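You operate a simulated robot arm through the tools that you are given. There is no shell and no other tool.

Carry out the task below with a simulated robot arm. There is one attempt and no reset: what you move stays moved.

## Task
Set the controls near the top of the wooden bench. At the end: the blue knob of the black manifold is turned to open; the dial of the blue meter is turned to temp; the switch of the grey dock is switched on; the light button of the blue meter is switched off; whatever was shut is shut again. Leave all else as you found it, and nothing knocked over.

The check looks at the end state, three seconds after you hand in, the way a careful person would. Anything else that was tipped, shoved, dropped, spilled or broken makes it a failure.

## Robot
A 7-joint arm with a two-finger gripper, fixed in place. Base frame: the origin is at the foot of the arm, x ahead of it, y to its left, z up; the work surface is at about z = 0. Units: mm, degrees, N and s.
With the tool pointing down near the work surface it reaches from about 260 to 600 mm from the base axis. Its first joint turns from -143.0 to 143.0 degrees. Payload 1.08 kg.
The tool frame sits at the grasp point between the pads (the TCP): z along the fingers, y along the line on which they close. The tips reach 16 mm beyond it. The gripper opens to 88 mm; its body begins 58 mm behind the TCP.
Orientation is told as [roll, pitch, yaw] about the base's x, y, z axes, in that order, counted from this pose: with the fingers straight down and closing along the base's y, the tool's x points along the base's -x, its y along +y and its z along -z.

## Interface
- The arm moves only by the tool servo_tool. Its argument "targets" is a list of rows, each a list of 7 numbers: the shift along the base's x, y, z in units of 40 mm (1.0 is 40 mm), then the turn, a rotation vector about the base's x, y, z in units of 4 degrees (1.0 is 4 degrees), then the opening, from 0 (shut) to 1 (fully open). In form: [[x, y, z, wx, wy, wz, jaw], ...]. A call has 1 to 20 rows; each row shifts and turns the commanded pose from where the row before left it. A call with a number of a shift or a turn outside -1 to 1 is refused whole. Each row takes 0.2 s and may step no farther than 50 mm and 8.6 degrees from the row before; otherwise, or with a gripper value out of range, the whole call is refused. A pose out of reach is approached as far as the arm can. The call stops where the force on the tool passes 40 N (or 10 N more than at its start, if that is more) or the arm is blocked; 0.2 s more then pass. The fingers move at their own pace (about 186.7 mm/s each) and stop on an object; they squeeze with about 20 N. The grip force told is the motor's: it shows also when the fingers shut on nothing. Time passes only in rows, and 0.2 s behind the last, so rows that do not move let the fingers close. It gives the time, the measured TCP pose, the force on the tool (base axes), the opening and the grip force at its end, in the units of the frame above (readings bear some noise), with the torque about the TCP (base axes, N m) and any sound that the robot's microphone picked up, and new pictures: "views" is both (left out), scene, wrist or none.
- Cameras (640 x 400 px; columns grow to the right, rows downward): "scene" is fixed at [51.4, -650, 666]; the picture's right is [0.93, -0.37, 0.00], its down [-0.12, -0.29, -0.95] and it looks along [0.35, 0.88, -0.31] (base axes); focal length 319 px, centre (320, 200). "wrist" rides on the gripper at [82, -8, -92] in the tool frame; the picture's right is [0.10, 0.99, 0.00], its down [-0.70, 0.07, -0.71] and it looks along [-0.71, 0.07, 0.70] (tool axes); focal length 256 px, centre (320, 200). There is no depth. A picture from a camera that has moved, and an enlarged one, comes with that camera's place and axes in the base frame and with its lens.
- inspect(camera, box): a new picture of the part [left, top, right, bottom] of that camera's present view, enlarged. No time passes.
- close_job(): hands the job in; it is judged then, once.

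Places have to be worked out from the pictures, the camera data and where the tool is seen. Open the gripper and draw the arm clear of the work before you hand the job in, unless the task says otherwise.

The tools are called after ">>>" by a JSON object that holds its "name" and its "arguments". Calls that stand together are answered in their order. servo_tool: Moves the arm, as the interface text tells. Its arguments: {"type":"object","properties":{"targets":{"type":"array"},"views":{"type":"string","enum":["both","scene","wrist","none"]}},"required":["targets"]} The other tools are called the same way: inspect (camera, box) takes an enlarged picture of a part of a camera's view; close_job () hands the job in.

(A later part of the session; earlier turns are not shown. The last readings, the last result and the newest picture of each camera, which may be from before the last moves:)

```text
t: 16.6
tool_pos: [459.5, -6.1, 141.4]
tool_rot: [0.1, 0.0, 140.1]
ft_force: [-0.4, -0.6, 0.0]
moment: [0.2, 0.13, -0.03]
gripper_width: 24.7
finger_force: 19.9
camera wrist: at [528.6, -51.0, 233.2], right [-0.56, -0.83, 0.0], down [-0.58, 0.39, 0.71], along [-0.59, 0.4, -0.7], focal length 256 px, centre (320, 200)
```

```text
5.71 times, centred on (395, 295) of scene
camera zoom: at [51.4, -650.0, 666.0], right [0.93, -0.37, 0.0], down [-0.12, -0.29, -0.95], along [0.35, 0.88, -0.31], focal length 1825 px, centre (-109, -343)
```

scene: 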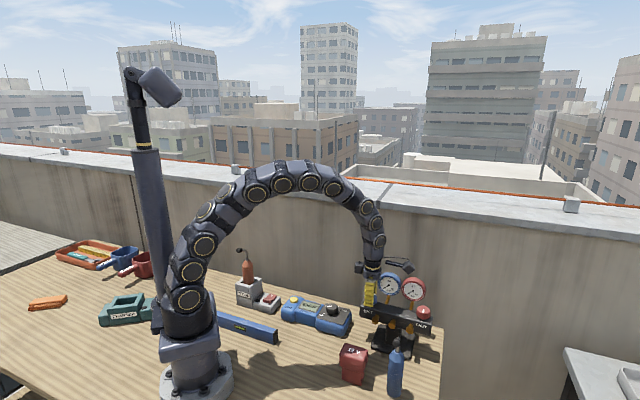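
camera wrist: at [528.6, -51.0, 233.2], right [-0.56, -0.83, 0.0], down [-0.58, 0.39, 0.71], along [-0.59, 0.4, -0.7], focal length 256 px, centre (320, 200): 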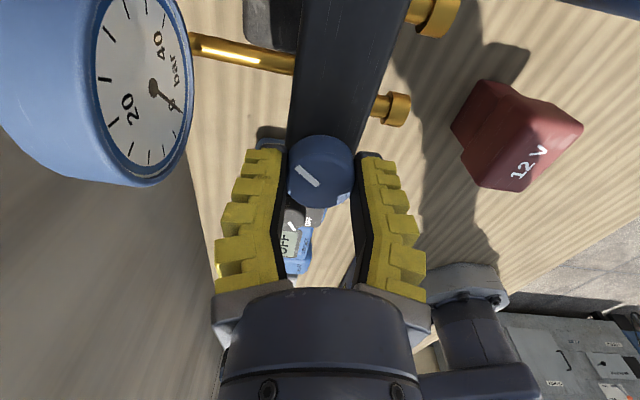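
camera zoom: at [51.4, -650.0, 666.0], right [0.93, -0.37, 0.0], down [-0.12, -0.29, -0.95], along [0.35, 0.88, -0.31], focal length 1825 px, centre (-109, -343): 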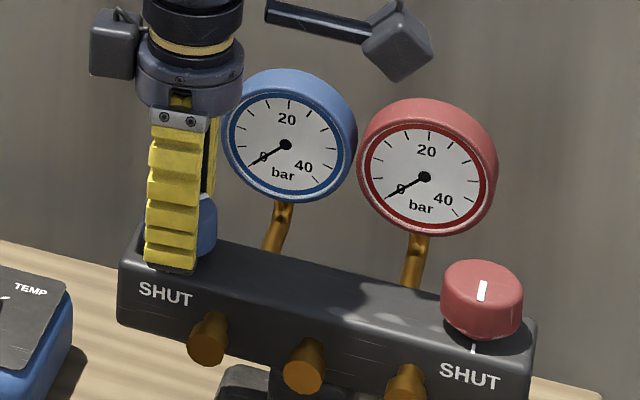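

Still no stop at 140° and the gauge stays at 0. I go on toward 180°.

>>> {"name": "servo_tool", "arguments": {"targets": [[0, 0, 0, 0, 0, 1, 0], [0, 0, 0, 0, 0, 1, 0], [0, 0, 0, 0, 0, 1, 0], [0, 0, 0, 0, 0, 1, 0], [0, 0, 0, 0, 0, 1, 0], [0, 0, 0, 0, 0, 1, 0], [0, 0, 0, 0, 0, 1, 0], [0, 0, 0, 0, 0, 1, 0], [0, 0, 0, 0, 0, 1, 0], [0, 0, 0, 0, 0, 1, 0]], "views": "both"}}

>>> {"name": "inspect", "arguments": {"camera": "wrist", "box": [200, 80, 440, 230]}}

>>> {"name": "inspect", "arguments": {"camera": "scene", "box": [355, 260, 435, 330]}}

```text
t: 18.8
tool_pos: [459.0, -6.8, 141.5]
tool_rot: [0.1, 0.1, -179.9]
ft_force: [0.0, -3.9, -0.7]
moment: [0.11, 0.3, -0.24]
gripper_width: 24.9
finger_force: 20.3
camera wrist: at [542.6, 2.6, 233.2], right [0.1, -0.99, 0.0], down [-0.7, -0.07, 0.71], along [-0.7, -0.07, -0.71], focal length 256 px, centre (320, 200)
```

scene: 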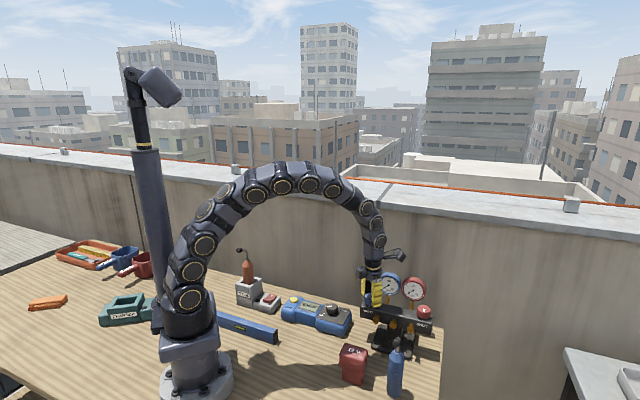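
wrist: 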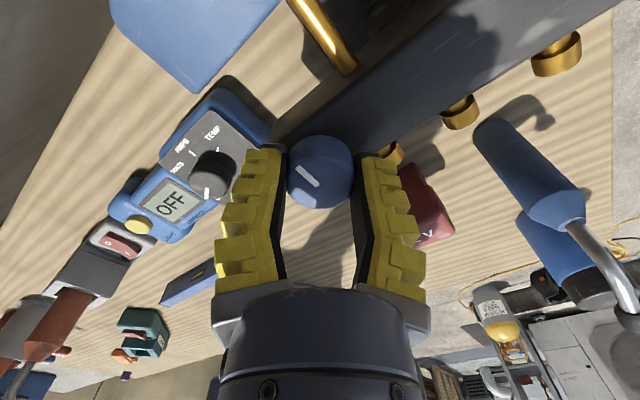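

```text
2.67 times, centred on (320, 155) of wrist
camera zoom: at [542.6, 2.6, 233.2], right [0.1, -0.99, 0.0], down [-0.7, -0.07, 0.71], along [-0.7, -0.07, -0.71], focal length 683 px, centre (320, 320)
```

zoom: 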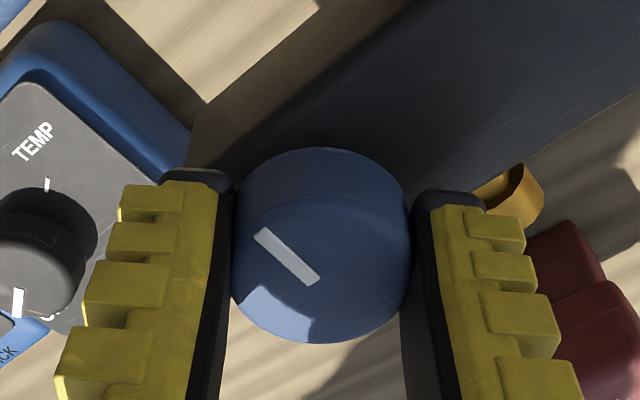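

```text
5.71 times, centred on (395, 295) of scene
camera zoom: at [51.4, -650.0, 666.0], right [0.93, -0.37, 0.0], down [-0.12, -0.29, -0.95], along [0.35, 0.88, -0.31], focal length 1825 px, centre (-109, -343)
```

zoom: 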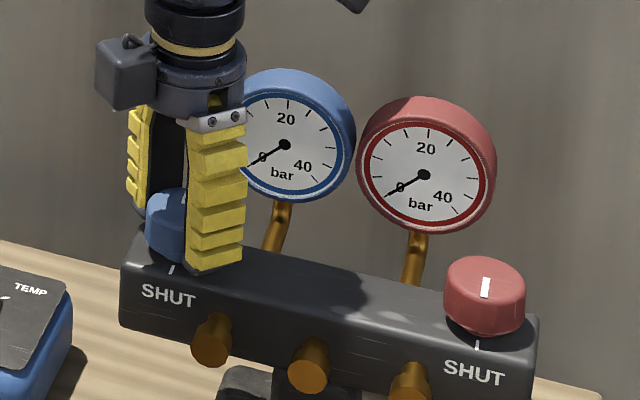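

A torque of -0.24 N m appears now: the stop is reached, and the manifold seems to have shifted by about 1–2 mm. I back off a few degrees to relieve it and look again.

>>> {"name": "servo_tool", "arguments": {"targets": [[0, 0, 0, 0, 0, -0.75, 0], [0, 0, 0, 0, 0, 0, 0]], "views": "both"}}

>>> {"name": "inspect", "arguments": {"camera": "scene", "box": [355, 260, 435, 330]}}

```text
t: 19.4
tool_pos: [459.3, -5.7, 140.5]
tool_rot: [0.1, 0.1, 177.0]
ft_force: [1.9, 0.6, 0.3]
moment: [0.03, -0.29, 0.01]
gripper_width: 24.5
finger_force: 20.4
camera wrist: at [542.7, -1.1, 233.3], right [0.05, -1.0, 0.0], down [-0.7, -0.04, 0.71], along [-0.71, -0.04, -0.71], focal length 256 px, centre (320, 200)
```

scene: 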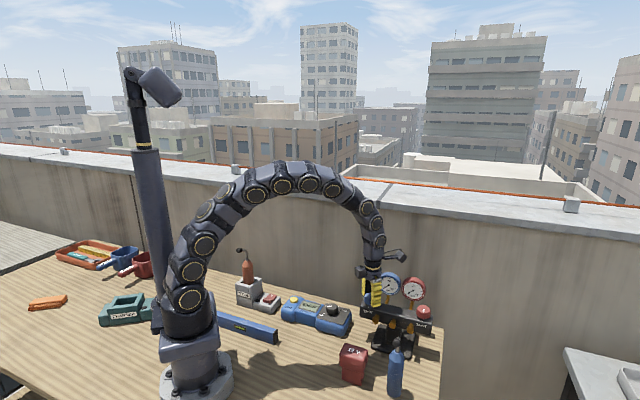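
wrist: 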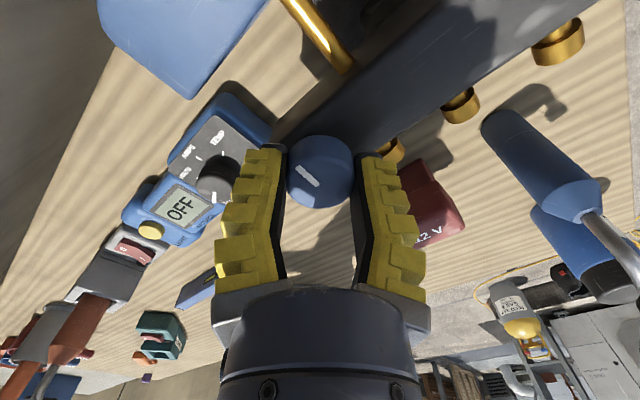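

```text
5.71 times, centred on (395, 295) of scene
camera zoom: at [51.4, -650.0, 666.0], right [0.93, -0.37, 0.0], down [-0.12, -0.29, -0.95], along [0.35, 0.88, -0.31], focal length 1825 px, centre (-109, -343)
```

zoom: 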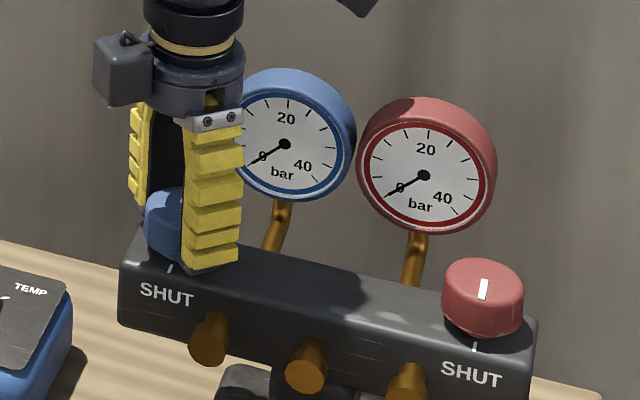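

With the load relieved the manifold sits within about 0.5 mm of where it was, and the knob is ~178° from SHUT, at its stop. I release, lift straight up, and look.

>>> {"name": "servo_tool", "arguments": {"targets": [[0, 0, 0, 0, 0, 0, 0.6], [0, 0, 0, 0, 0, 0, 0.6], [0, 0, 0.5, 0, 0, 0, 0.6], [0, 0, 1, 0, 0, 0, 0.6], [0, 0, 1, 0, 0, 0, 0.6]], "views": "both"}}

>>> {"name": "inspect", "arguments": {"camera": "scene", "box": [355, 260, 435, 330]}}

>>> {"name": "inspect", "arguments": {"camera": "wrist", "box": [200, 50, 440, 200]}}

```text
t: 20.6
tool_pos: [461.6, -4.4, 242.2]
tool_rot: [0.0, -0.1, 176.9]
ft_force: [-0.3, -0.5, -0.2]
moment: [0.02, 0.01, 0.02]
gripper_width: 57.0
finger_force: 3.2
camera wrist: at [543.9, 0.6, 334.1], right [0.05, -1.0, 0.0], down [-0.7, -0.04, 0.71], along [-0.71, -0.04, -0.7], focal length 256 px, centre (320, 200)
```

scene: 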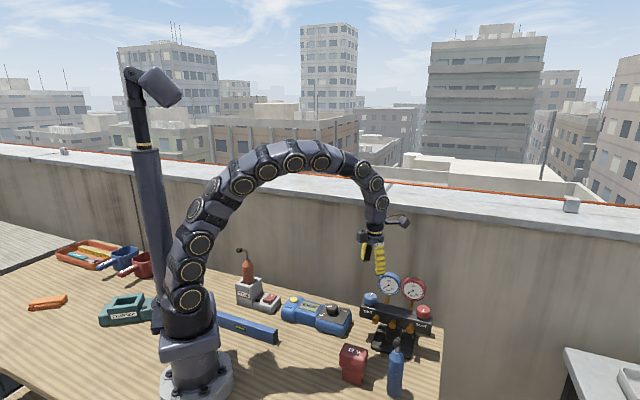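
wrist: 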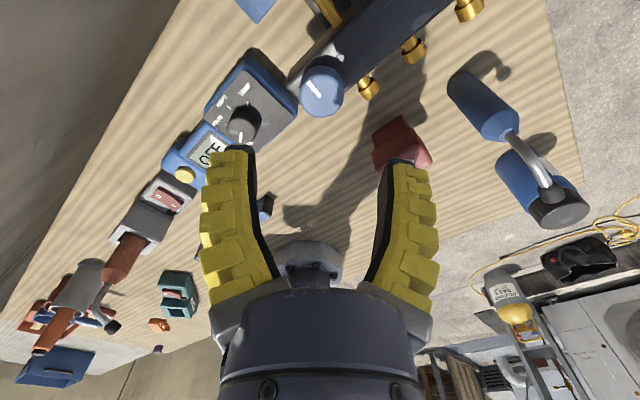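

```text
5.71 times, centred on (395, 295) of scene
camera zoom: at [51.4, -650.0, 666.0], right [0.93, -0.37, 0.0], down [-0.12, -0.29, -0.95], along [0.35, 0.88, -0.31], focal length 1825 px, centre (-109, -343)
```

zoom: 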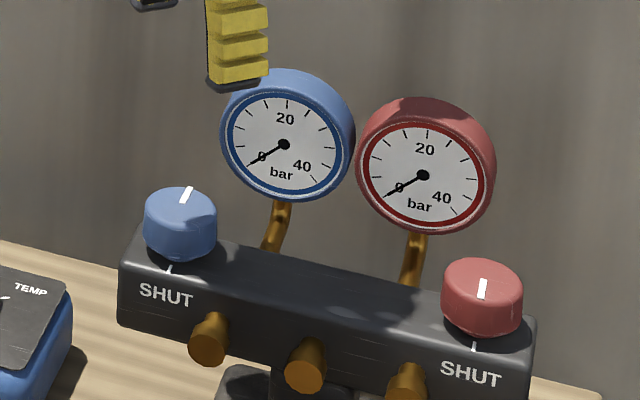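

```text
2.67 times, centred on (320, 125) of wrist
camera zoom: at [543.9, 0.6, 334.1], right [0.05, -1.0, 0.0], down [-0.7, -0.04, 0.71], along [-0.71, -0.04, -0.7], focal length 683 px, centre (320, 400)
```

zoom: 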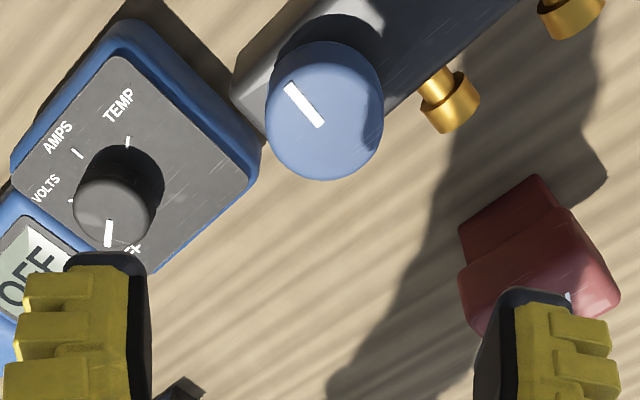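

The knob's pointer now faces straight away from SHUT (180°), and the manifold is unmoved. Next is the meter dial: I swing to above it at about (383.5, 83, 160) while turning the tool back to roughly yaw 97°, so I can then turn 180° clockwise in one go.

>>> {"name": "servo_tool", "arguments": {"targets": [[-0.0975, 0.109, -0.03, 0, 0, -1, 0.75], [-0.0975, 0.109, -0.03, 0, 0, -1, 0.75], [-0.0975, 0.109, -0.03, 0, 0, -1, 0.75], [-0.0975, 0.109, -0.03, 0, 0, -1, 0.75], [-0.0975, 0.109, -0.03, 0, 0, -1, 0.75], [-0.0975, 0.109, -0.03, 0, 0, -1, 0.75], [-0.0975, 0.109, -0.03, 0, 0, -1, 0.75], [-0.0975, 0.109, -0.03, 0, 0, -1, 0.75], [-0.0975, 0.109, -0.03, 0, 0, -1, 0.75], [-0.0975, 0.109, -0.03, 0, 0, -1, 0.75], [-0.0975, 0.109, -0.15, 0, 0, -1, 0.75], [-0.0975, 0.109, -0.15, 0, 0, -1, 0.75], [-0.0975, 0.109, -0.15, 0, 0, -1, 0.75], [-0.0975, 0.109, -0.15, 0, 0, -1, 0.75], [-0.0975, 0.109, -0.15, 0, 0, -1, 0.75], [-0.0975, 0.109, -0.15, 0, 0, -1, 0.75], [-0.0975, 0.109, -0.15, 0, 0, -1, 0.75], [-0.0975, 0.109, -0.15, 0, 0, -1, 0.75], [-0.0975, 0.109, -0.15, 0, 0, -1, 0.75], [-0.0975, 0.109, -0.15, 0, 0, -1, 0.75]], "views": "both"}}

>>> {"name": "inspect", "arguments": {"camera": "wrist", "box": [200, 50, 440, 200]}}

>>> {"name": "inspect", "arguments": {"camera": "scene", "box": [270, 230, 370, 340]}}

```text
t: 24.8
tool_pos: [381.5, 82.8, 168.7]
tool_rot: [0.0, 0.0, 96.9]
ft_force: [-0.1, 0.1, -0.2]
moment: [0.01, -0.03, -0.03]
gripper_width: 69.4
finger_force: 2.5
camera wrist: at [400.4, 2.3, 260.3], right [-0.98, -0.22, 0.0], down [-0.16, 0.69, 0.71], along [-0.16, 0.69, -0.7], focal length 256 px, centre (320, 200)
```

scene: 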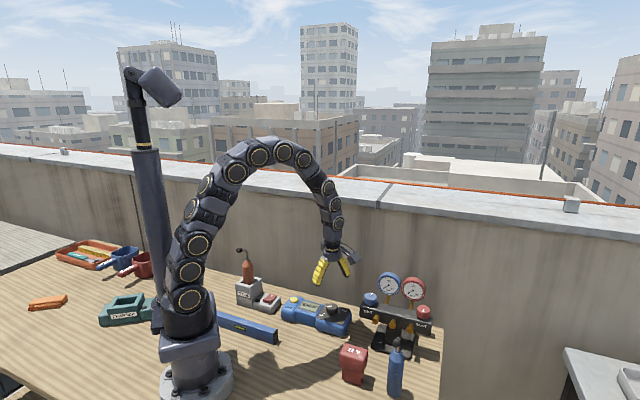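
wrist: 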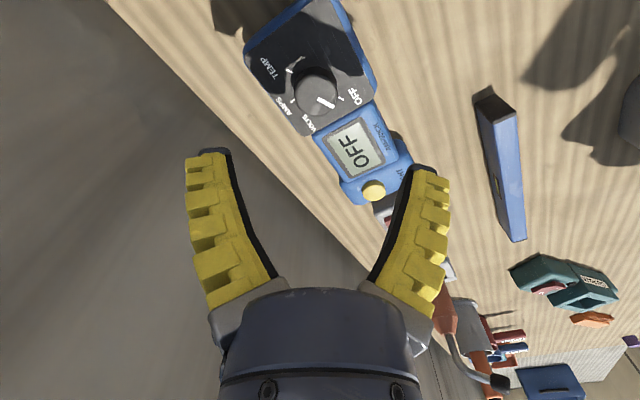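

```text
2.67 times, centred on (320, 125) of wrist
camera zoom: at [400.4, 2.3, 260.3], right [-0.98, -0.22, 0.0], down [-0.16, 0.69, 0.71], along [-0.16, 0.69, -0.7], focal length 683 px, centre (320, 400)
```

zoom: 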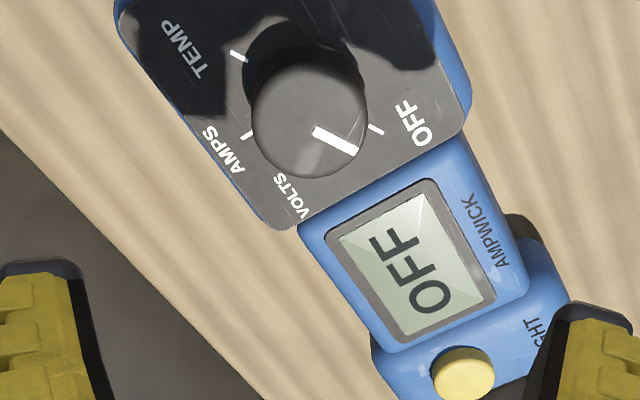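

```text
3.64 times, centred on (320, 285) of scene
camera zoom: at [51.4, -650.0, 666.0], right [0.93, -0.37, 0.0], down [-0.12, -0.29, -0.95], along [0.35, 0.88, -0.31], focal length 1161 px, centre (320, -109)
```

zoom: 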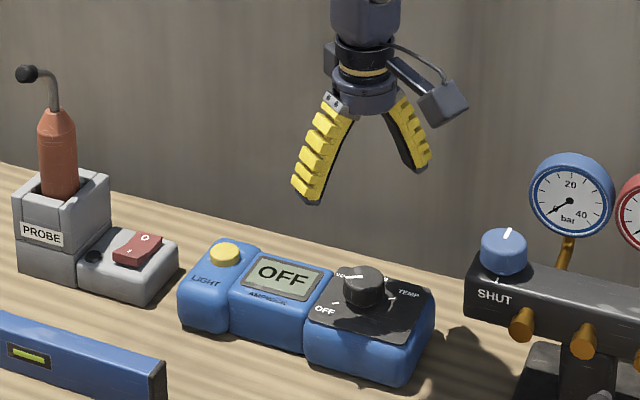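

The dial is centred at about (384.5, 84) by this view, and the arm is right above it. I descend to z≈80 first, fingertips about level with the dial top.

>>> {"name": "servo_tool", "arguments": {"targets": [[0.05, 0.03, -0.55, 0, 0, 0, 0.75], [0, 0, -0.55, 0, 0, 0, 0.75], [0, 0, -0.55, 0, 0, 0, 0.75], [0, 0, -0.4, 0, 0, 0, 0.75], [0, 0, 0, 0, 0, 0, 0.75]], "views": "both"}}

>>> {"name": "inspect", "arguments": {"camera": "wrist", "box": [160, 50, 480, 250]}}

>>> {"name": "inspect", "arguments": {"camera": "scene", "box": [290, 270, 370, 340]}}

```text
t: 26.0
tool_pos: [383.5, 82.7, 87.8]
tool_rot: [0.0, 0.1, 96.9]
ft_force: [-0.1, 0.2, -0.5]
moment: [0.01, 0.0, -0.02]
gripper_width: 69.4
finger_force: 2.1
camera wrist: at [402.7, 3.6, 180.1], right [-0.97, -0.22, 0.0], down [-0.16, 0.69, 0.71], along [-0.16, 0.69, -0.7], focal length 256 px, centre (320, 200)
```

scene: 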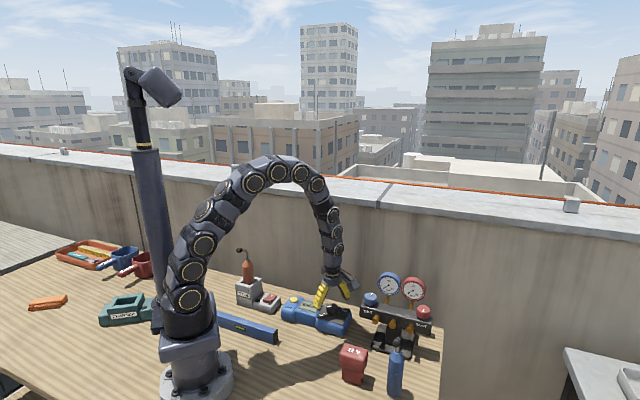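
wrist: 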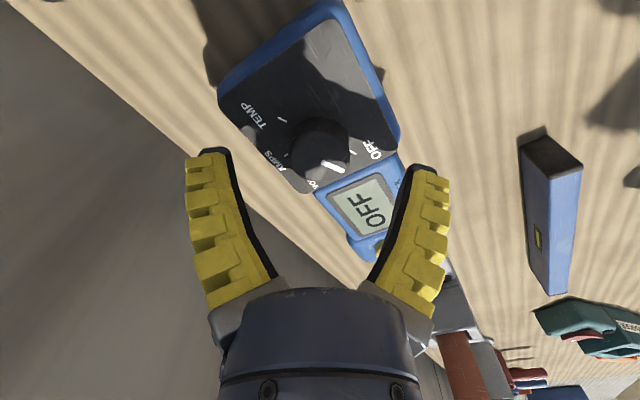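

```text
2.00 times, centred on (320, 150) of wrist
camera zoom: at [402.7, 3.6, 180.1], right [-0.97, -0.22, 0.0], down [-0.16, 0.69, 0.71], along [-0.16, 0.69, -0.7], focal length 512 px, centre (320, 300)
```

zoom: 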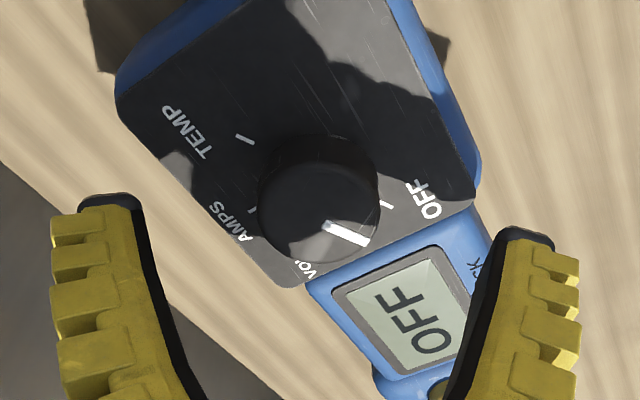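

```text
5.71 times, centred on (330, 305) of scene
camera zoom: at [51.4, -650.0, 666.0], right [0.93, -0.37, 0.0], down [-0.12, -0.29, -0.95], along [0.35, 0.88, -0.31], focal length 1825 px, centre (263, -400)
```

zoom: 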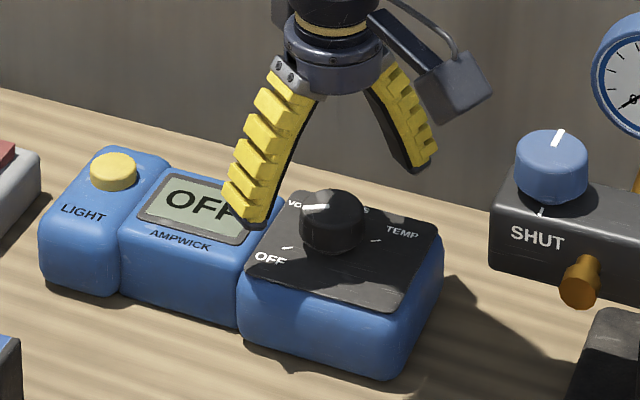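

The dial is centred under the TCP within about 1 mm; I judge its top at z≈65.5 and the plate at z≈43. I lower to TCP z≈66 (tips ≈50) and then close on the dial.

>>> {"name": "servo_tool", "arguments": {"targets": [[0, 0.01, -0.3, 0, 0, 0, 0.75], [0, 0.01, -0.25, 0, 0, 0, 0.75], [0, 0, 0, 0, 0, 0, 0.75]], "views": "both"}}

>>> {"name": "inspect", "arguments": {"camera": "wrist", "box": [160, 50, 480, 250]}}

>>> {"name": "inspect", "arguments": {"camera": "scene", "box": [290, 270, 370, 340]}}

```text
t: 26.8
tool_pos: [382.9, 83.3, 65.6]
tool_rot: [0.0, 0.0, 97.1]
ft_force: [-0.1, 0.5, 0.2]
moment: [-0.02, 0.0, -0.02]
gripper_width: 69.6
finger_force: 2.8
camera wrist: at [402.0, 4.2, 157.0], right [-0.97, -0.22, 0.0], down [-0.16, 0.69, 0.71], along [-0.16, 0.69, -0.71], focal length 256 px, centre (320, 200)
```

scene: 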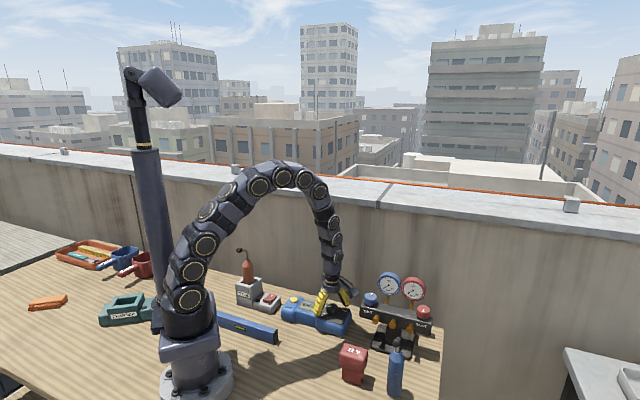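
wrist: 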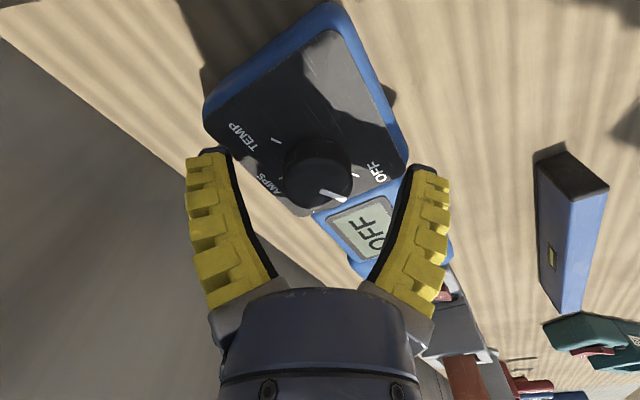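

```text
2.00 times, centred on (320, 150) of wrist
camera zoom: at [402.0, 4.2, 157.0], right [-0.97, -0.22, 0.0], down [-0.16, 0.69, 0.71], along [-0.16, 0.69, -0.71], focal length 512 px, centre (320, 300)
```

zoom: 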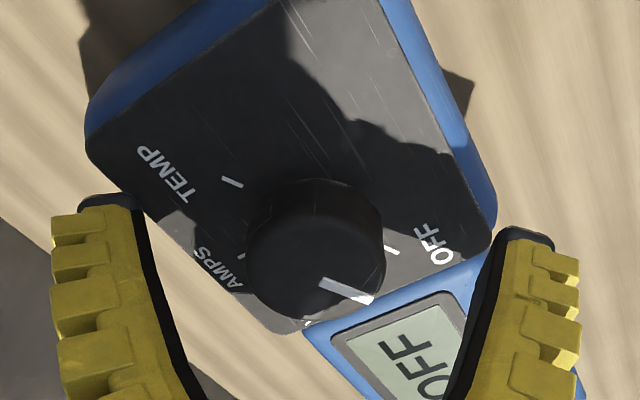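

```text
5.71 times, centred on (330, 305) of scene
camera zoom: at [51.4, -650.0, 666.0], right [0.93, -0.37, 0.0], down [-0.12, -0.29, -0.95], along [0.35, 0.88, -0.31], focal length 1825 px, centre (263, -400)
```

zoom: 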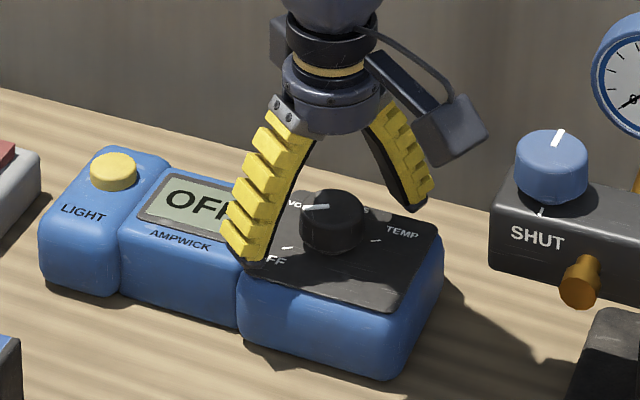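

Dial top is level with the TCP, offset about 1.5 mm in x and 1 mm in y. I correct that and close on the dial.

>>> {"name": "servo_tool", "arguments": {"targets": [[0.03, 0.025, 0.02, 0, 0, 0, 0.6], [0, 0, 0, 0, 0, 0, 0.3], [0, 0, 0, 0, 0, 0, 0], [0, 0, 0, 0, 0, 0, 0], [0, 0, 0, 0, 0, 0, 0]], "views": "both"}}

>>> {"name": "inspect", "arguments": {"camera": "wrist", "box": [200, 80, 440, 230]}}

>>> {"name": "inspect", "arguments": {"camera": "scene", "box": [290, 270, 370, 340]}}

```text
t: 28.0
tool_pos: [384.2, 85.5, 66.5]
tool_rot: [0.0, 0.0, 97.1]
ft_force: [-5.9, -2.4, 15.4]
moment: [-0.05, 0.1, -0.05]
gripper_width: 26.7
finger_force: 19.9
camera wrist: at [403.5, 5.3, 158.2], right [-0.97, -0.22, 0.0], down [-0.16, 0.69, 0.71], along [-0.16, 0.69, -0.7], focal length 256 px, centre (320, 200)
```

scene: 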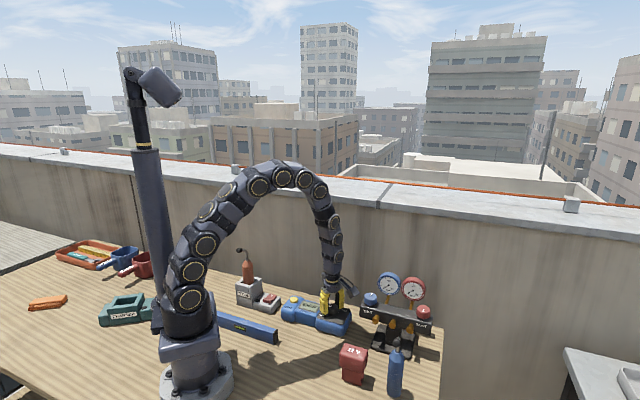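
wrist: 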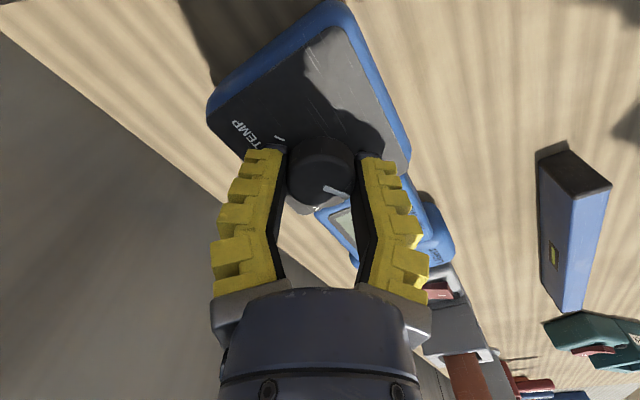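

```text
2.67 times, centred on (320, 155) of wrist
camera zoom: at [403.5, 5.3, 158.2], right [-0.97, -0.22, 0.0], down [-0.16, 0.69, 0.71], along [-0.16, 0.69, -0.7], focal length 683 px, centre (320, 320)
```

zoom: 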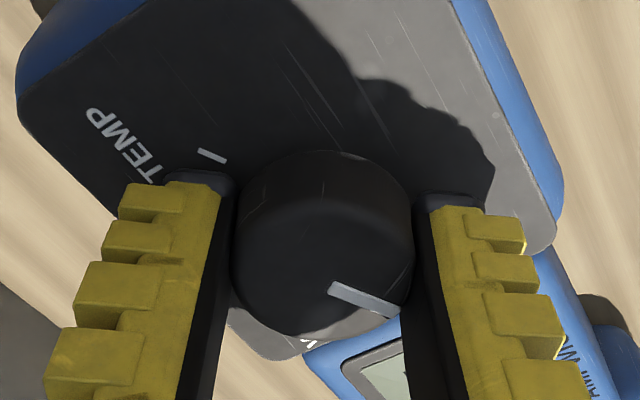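

```text
5.71 times, centred on (330, 305) of scene
camera zoom: at [51.4, -650.0, 666.0], right [0.93, -0.37, 0.0], down [-0.12, -0.29, -0.95], along [0.35, 0.88, -0.31], focal length 1825 px, centre (263, -400)
```

zoom: 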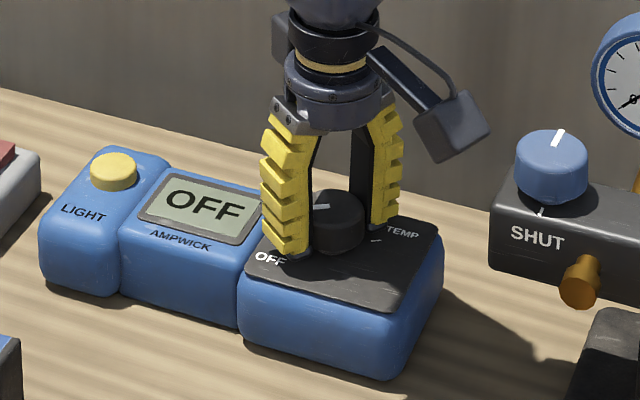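

The closing fingers press about 15 N onto the plate, so I lift 2.4 mm and then begin turning clockwise in small steps.

>>> {"name": "servo_tool", "arguments": {"targets": [[0, 0, 0.06, 0, 0, 0, 0], [0, 0, 0, 0, 0, 0, 0]], "views": "none"}}

>>> {"name": "servo_tool", "arguments": {"targets": [[0, 0, 0, 0, 0, -1, 0], [0, 0, 0, 0, 0, -1, 0], [0, 0, 0, 0, 0, -1, 0]], "views": "both"}}

>>> {"name": "inspect", "arguments": {"camera": "wrist", "box": [200, 80, 440, 230]}}

>>> {"name": "inspect", "arguments": {"camera": "scene", "box": [290, 270, 370, 340]}}

```text
t: 28.6
tool_pos: [383.6, 85.1, 68.4]
tool_rot: [0.0, 0.0, 96.9]
ft_force: [-0.3, -0.9, 0.1]
moment: [-0.15, -0.16, 0.0]
gripper_width: 24.3
finger_force: 19.4
```

```text
t: 29.4
tool_pos: [385.2, 84.9, 68.0]
tool_rot: [0.0, 0.0, 84.9]
ft_force: [-0.2, 0.6, 0.9]
moment: [-0.19, -0.15, 0.0]
gripper_width: 24.5
finger_force: 20.1
camera wrist: at [387.0, 3.2, 160.0], right [-1.0, -0.01, 0.0], down [-0.01, 0.7, 0.71], along [-0.01, 0.71, -0.7], focal length 256 px, centre (320, 200)
```

scene: 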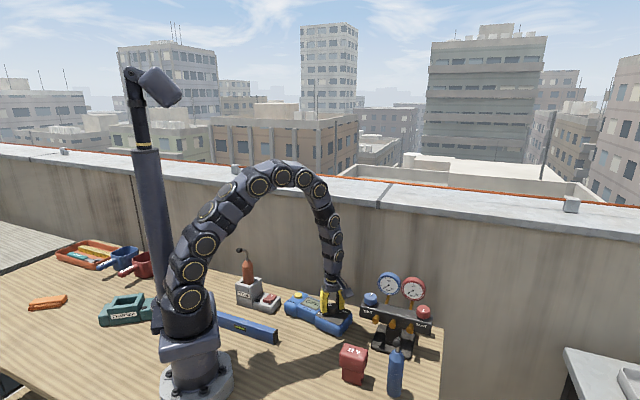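
wrist: 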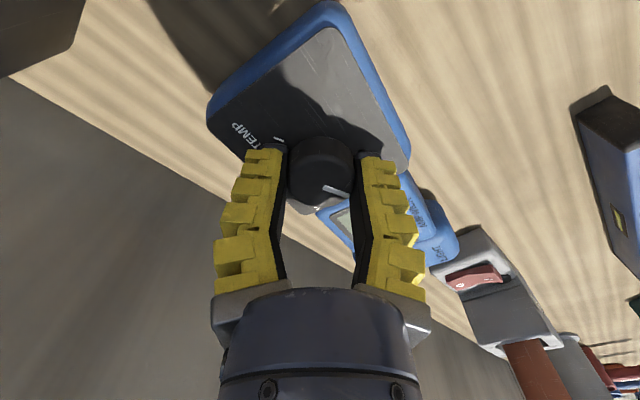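

```text
2.67 times, centred on (320, 155) of wrist
camera zoom: at [387.0, 3.2, 160.0], right [-1.0, -0.01, 0.0], down [-0.01, 0.7, 0.71], along [-0.01, 0.71, -0.7], focal length 683 px, centre (320, 320)
```

zoom: 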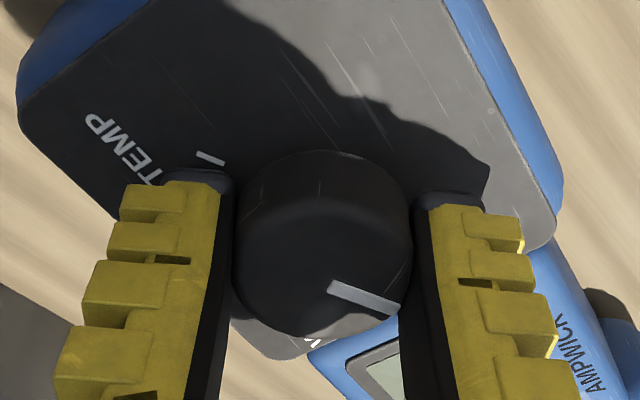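

```text
5.71 times, centred on (330, 305) of scene
camera zoom: at [51.4, -650.0, 666.0], right [0.93, -0.37, 0.0], down [-0.12, -0.29, -0.95], along [0.35, 0.88, -0.31], focal length 1825 px, centre (263, -400)
```

zoom: 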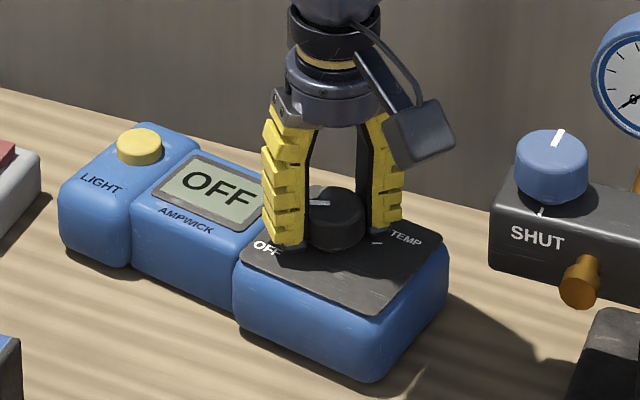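

The whole meter turned with the dial: lifting 2.4 mm had tipped its weight onto the gripper (the moment shows it). I turn back the same 12°, lower again, and then compare with the earlier pictures.

>>> {"name": "servo_tool", "arguments": {"targets": [[0, 0, 0, 0, 0, 1, 0], [0, 0, 0, 0, 0, 1, 0], [0, 0, 0, 0, 0, 1, 0], [0, 0, -0.05, 0, 0, 0, 0], [0, 0, 0, 0, 0, 0, 0]], "views": "both"}}

>>> {"name": "inspect", "arguments": {"camera": "scene", "box": [290, 270, 370, 340]}}

```text
t: 30.6
tool_pos: [385.1, 85.1, 66.2]
tool_rot: [-0.1, 0.0, 97.0]
ft_force: [-2.7, -3.6, 15.6]
moment: [-0.01, 0.04, -0.12]
gripper_width: 25.0
finger_force: 19.7
camera wrist: at [404.5, 5.4, 158.4], right [-0.97, -0.22, 0.0], down [-0.16, 0.69, 0.71], along [-0.16, 0.69, -0.71], focal length 256 px, centre (320, 200)
```

scene: 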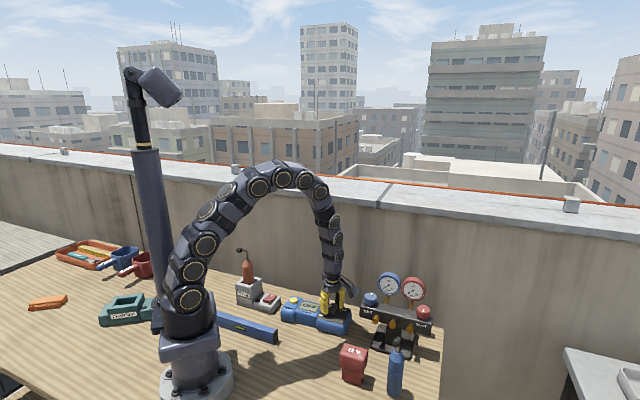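
wrist: 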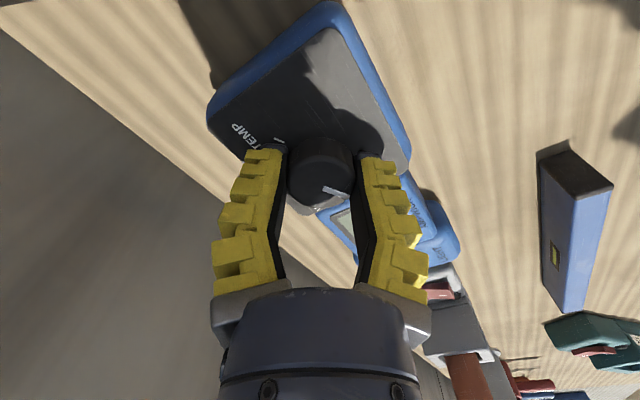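

```text
5.71 times, centred on (330, 305) of scene
camera zoom: at [51.4, -650.0, 666.0], right [0.93, -0.37, 0.0], down [-0.12, -0.29, -0.95], along [0.35, 0.88, -0.31], focal length 1825 px, centre (263, -400)
```

zoom: 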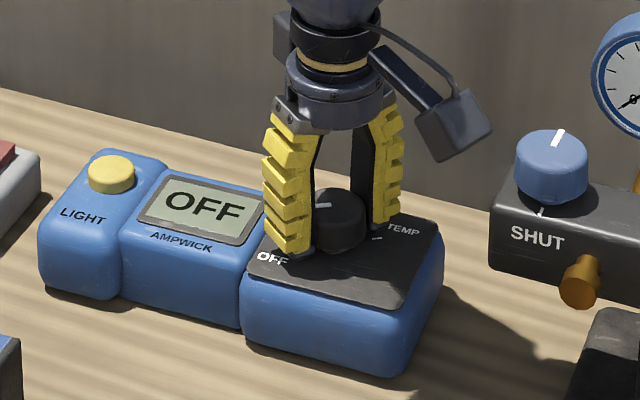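

The meter is back within about 1–1.5 mm of its first place. I release, rise about 3.5 mm, and grip again so the tips stay clear of the plate; this time I won't lift afterwards.

>>> {"name": "servo_tool", "arguments": {"targets": [[0, 0, 0, 0, 0, 0, 0.6], [0, 0, 0, 0, 0, 0, 0.6], [0, 0, 0.09, 0, 0, 0, 0.6], [0, 0, 0, 0, 0, 0, 0.6]], "views": "both"}}

>>> {"name": "inspect", "arguments": {"camera": "scene", "box": [290, 270, 370, 340]}}

>>> {"name": "inspect", "arguments": {"camera": "wrist", "box": [160, 50, 480, 250]}}

```text
t: 31.6
tool_pos: [383.9, 84.7, 69.8]
tool_rot: [-0.1, -0.1, 97.0]
ft_force: [0.0, -0.9, 0.3]
moment: [0.0, 0.02, -0.02]
gripper_width: 57.3
finger_force: 2.9
camera wrist: at [403.7, 5.4, 161.9], right [-0.97, -0.22, 0.0], down [-0.16, 0.69, 0.71], along [-0.16, 0.69, -0.7], focal length 256 px, centre (320, 200)
```

scene: 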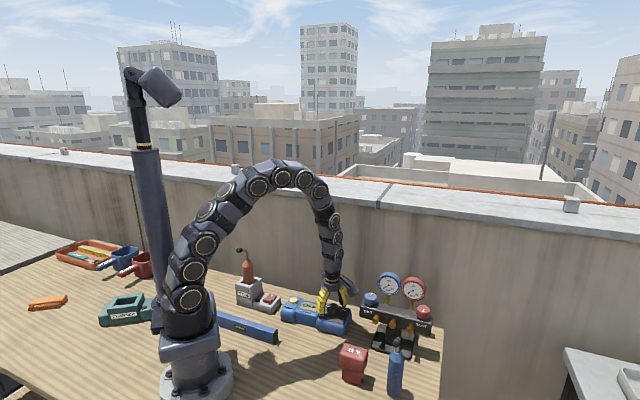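
wrist: 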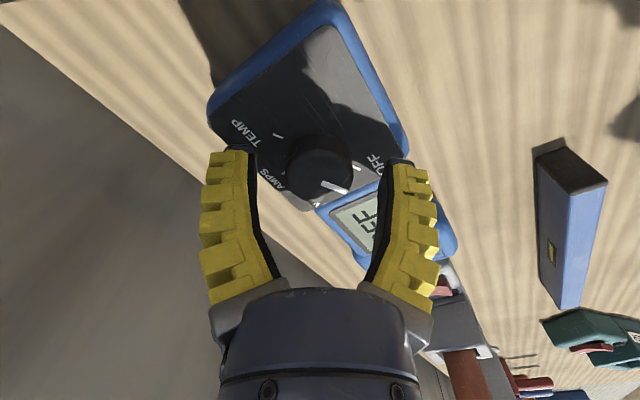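

```text
5.71 times, centred on (330, 305) of scene
camera zoom: at [51.4, -650.0, 666.0], right [0.93, -0.37, 0.0], down [-0.12, -0.29, -0.95], along [0.35, 0.88, -0.31], focal length 1825 px, centre (263, -400)
```

zoom: 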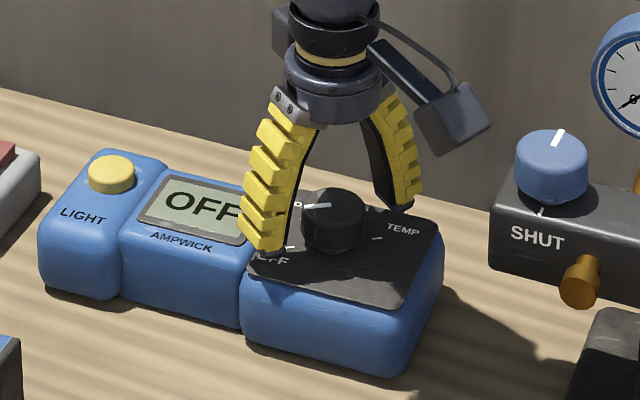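

```text
2.00 times, centred on (320, 150) of wrist
camera zoom: at [403.7, 5.4, 161.9], right [-0.97, -0.22, 0.0], down [-0.16, 0.69, 0.71], along [-0.16, 0.69, -0.7], focal length 512 px, centre (320, 300)
```

zoom: 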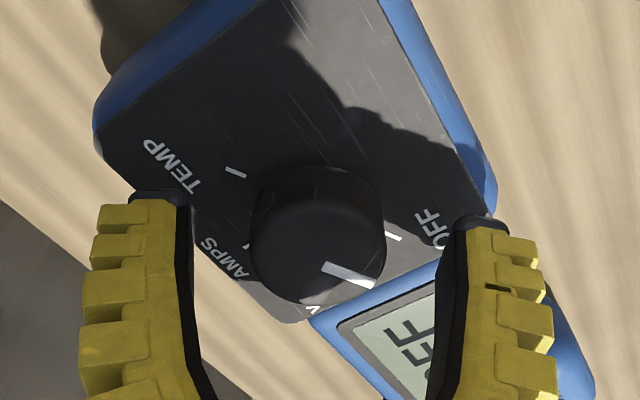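

The dial is centred between the fingers. I close again at this height and read the force.

>>> {"name": "servo_tool", "arguments": {"targets": [[0, 0, 0, 0, 0, 0, 0.3], [0, 0, 0, 0, 0, 0, 0], [0, 0, 0, 0, 0, 0, 0], [0, 0, 0, 0, 0, 0, 0]], "views": "wrist"}}

>>> {"name": "inspect", "arguments": {"camera": "scene", "box": [290, 270, 370, 340]}}

>>> {"name": "inspect", "arguments": {"camera": "wrist", "box": [200, 80, 440, 230]}}

```text
t: 32.6
tool_pos: [384.6, 85.5, 69.0]
tool_rot: [-0.1, 0.0, 97.0]
ft_force: [1.0, -3.4, 15.3]
moment: [-0.1, 0.01, -0.03]
gripper_width: 26.6
finger_force: 19.8
camera wrist: at [404.1, 5.3, 162.4], right [-0.97, -0.22, 0.0], down [-0.16, 0.69, 0.71], along [-0.16, 0.69, -0.7], focal length 256 px, centre (320, 200)
```

wrist: 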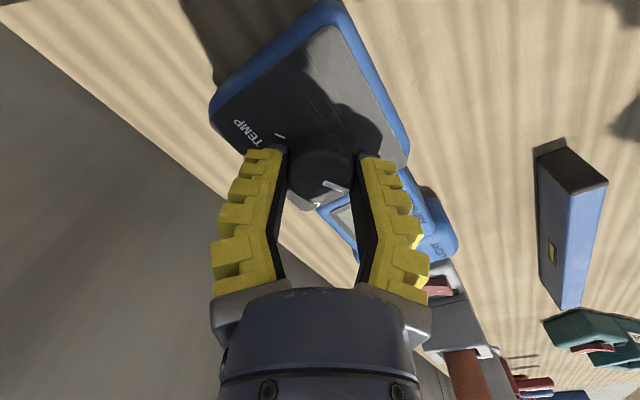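

```text
5.71 times, centred on (330, 305) of scene
camera zoom: at [51.4, -650.0, 666.0], right [0.93, -0.37, 0.0], down [-0.12, -0.29, -0.95], along [0.35, 0.88, -0.31], focal length 1825 px, centre (263, -400)
```

zoom: 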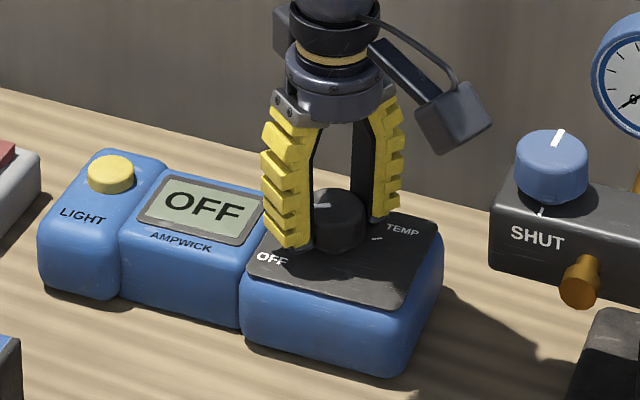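

```text
2.67 times, centred on (320, 155) of wrist
camera zoom: at [404.1, 5.3, 162.4], right [-0.97, -0.22, 0.0], down [-0.16, 0.69, 0.71], along [-0.16, 0.69, -0.7], focal length 683 px, centre (320, 320)
```

zoom: 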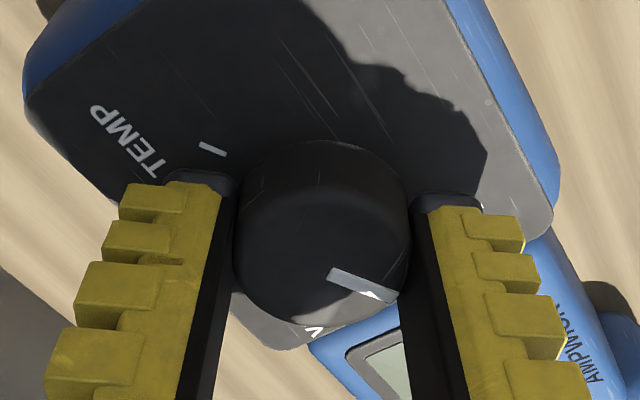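

Again about 15 N downward, now through the pads on the dial's side, which usefully presses the meter onto the bench. I turn clockwise 8° without lifting and check whether the meter stays.

>>> {"name": "servo_tool", "arguments": {"targets": [[0, 0, 0, 0, 0, -1, 0], [0, 0, 0, 0, 0, -1, 0]], "views": "wrist"}}

>>> {"name": "inspect", "arguments": {"camera": "scene", "box": [290, 270, 370, 340]}}

>>> {"name": "inspect", "arguments": {"camera": "wrist", "box": [200, 80, 440, 230]}}

```text
t: 33.2
tool_pos: [385.4, 85.4, 70.3]
tool_rot: [-0.1, 0.0, 89.0]
ft_force: [8.1, -7.6, 11.0]
moment: [-0.25, -0.04, 0.06]
gripper_width: 26.6
finger_force: 19.8
camera wrist: at [392.8, 3.5, 162.1], right [-1.0, -0.09, 0.0], down [-0.06, 0.7, 0.71], along [-0.06, 0.71, -0.71], focal length 256 px, centre (320, 200)
```

wrist: 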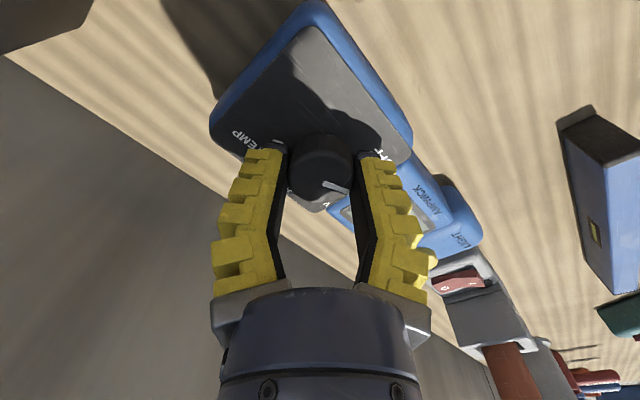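

```text
5.71 times, centred on (330, 305) of scene
camera zoom: at [51.4, -650.0, 666.0], right [0.93, -0.37, 0.0], down [-0.12, -0.29, -0.95], along [0.35, 0.88, -0.31], focal length 1825 px, centre (263, -400)
```

zoom: 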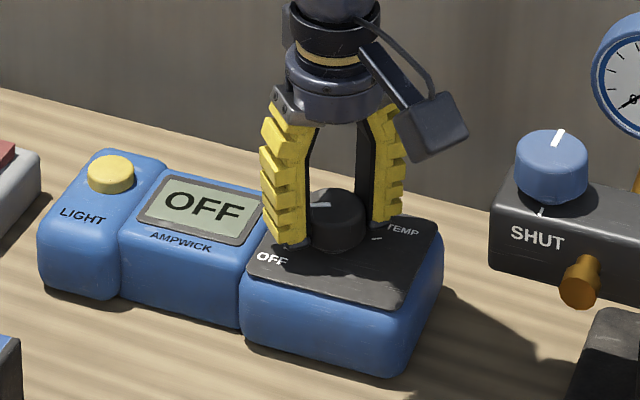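

```text
2.67 times, centred on (320, 155) of wrist
camera zoom: at [392.8, 3.5, 162.1], right [-1.0, -0.09, 0.0], down [-0.06, 0.7, 0.71], along [-0.06, 0.71, -0.71], focal length 683 px, centre (320, 320)
```

zoom: 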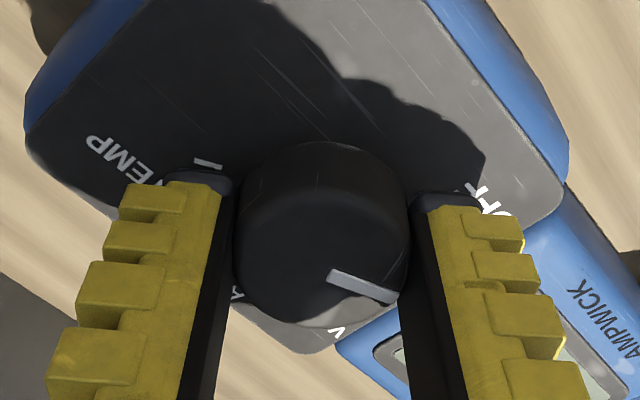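

Now the dial turns and the meter stays put. There is some side force (8, -8 N), so I shift the TCP slightly to relieve it while continuing clockwise.

>>> {"name": "servo_tool", "arguments": {"targets": [[0.015, -0.015, 0, 0, 0, -1, 0], [0, 0, 0, 0, 0, -1, 0], [0, 0, 0, 0, 0, -1, 0]], "views": "none"}}

>>> {"name": "inspect", "arguments": {"camera": "scene", "box": [290, 270, 370, 340]}}

>>> {"name": "inspect", "arguments": {"camera": "wrist", "box": [200, 80, 440, 230]}}

```text
t: 34.0
tool_pos: [385.4, 84.1, 70.4]
tool_rot: [0.0, -0.1, 76.9]
ft_force: [4.7, -2.0, 12.0]
moment: [-0.12, 0.03, 0.03]
gripper_width: 25.8
finger_force: 20.3
```

```text
5.71 times, centred on (330, 305) of scene
camera zoom: at [51.4, -650.0, 666.0], right [0.93, -0.37, 0.0], down [-0.12, -0.29, -0.95], along [0.35, 0.88, -0.31], focal length 1825 px, centre (263, -400)
```

zoom: 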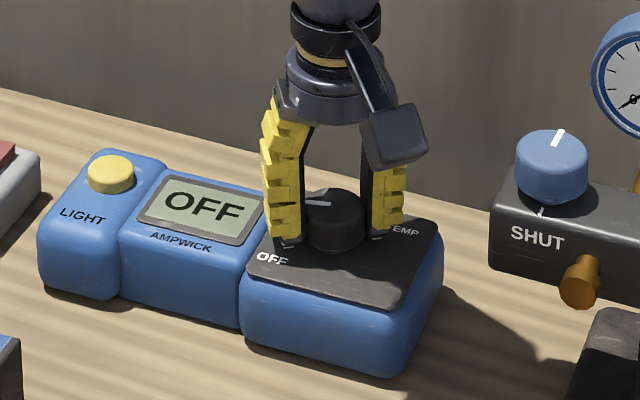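

```text
2.67 times, centred on (320, 155) of wrist
camera zoom: at [375.7, 3.5, 161.5], right [-0.99, 0.13, 0.0], down [0.09, 0.7, 0.71], along [0.09, 0.7, -0.7], focal length 683 px, centre (320, 320)
```

zoom: 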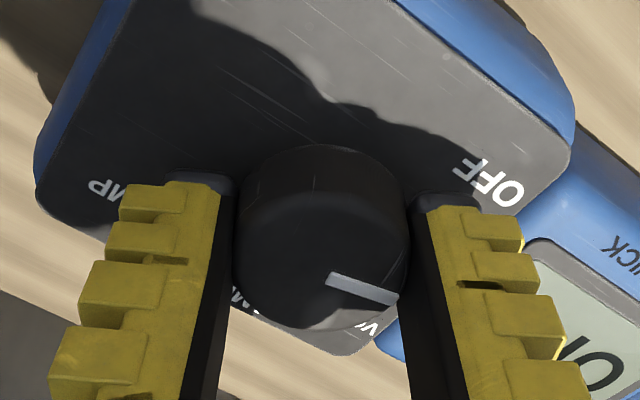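

The meter stays in place and the side force is falling. I continue clockwise with another small shift.

>>> {"name": "servo_tool", "arguments": {"targets": [[0.012, -0.005, 0, 0, 0, -1, 0], [0, 0, 0, 0, 0, -1, 0], [0, 0, 0, 0, 0, -1, 0], [0, 0, 0, 0, 0, -1, 0]], "views": "none"}}

>>> {"name": "inspect", "arguments": {"camera": "scene", "box": [290, 270, 370, 340]}}

>>> {"name": "inspect", "arguments": {"camera": "wrist", "box": [200, 80, 440, 230]}}

```text
t: 35.0
tool_pos: [385.0, 84.4, 69.8]
tool_rot: [0.1, 0.0, 60.9]
ft_force: [-0.8, 1.1, 10.9]
moment: [-0.08, 0.1, 0.0]
gripper_width: 25.1
finger_force: 20.1
```

```text
5.71 times, centred on (330, 305) of scene
camera zoom: at [51.4, -650.0, 666.0], right [0.93, -0.37, 0.0], down [-0.12, -0.29, -0.95], along [0.35, 0.88, -0.31], focal length 1825 px, centre (263, -400)
```

zoom: 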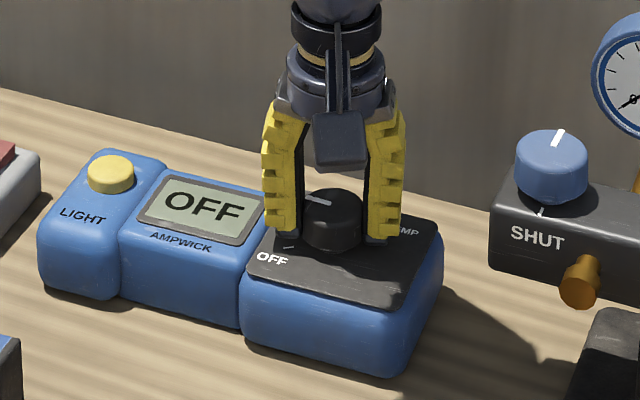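

```text
2.67 times, centred on (320, 155) of wrist
camera zoom: at [353.9, 9.3, 161.4], right [-0.92, 0.39, 0.0], down [0.28, 0.65, 0.71], along [0.28, 0.65, -0.71], focal length 683 px, centre (320, 320)
```

zoom: 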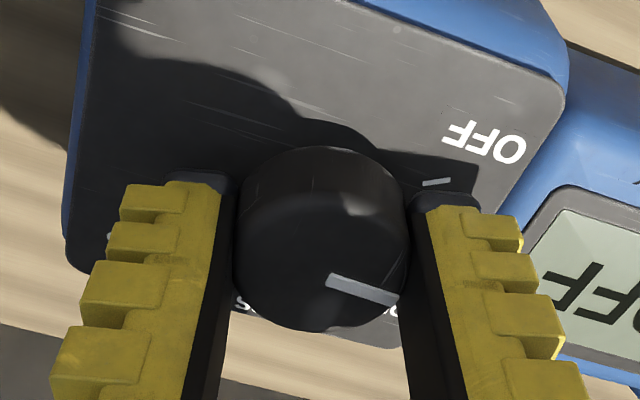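

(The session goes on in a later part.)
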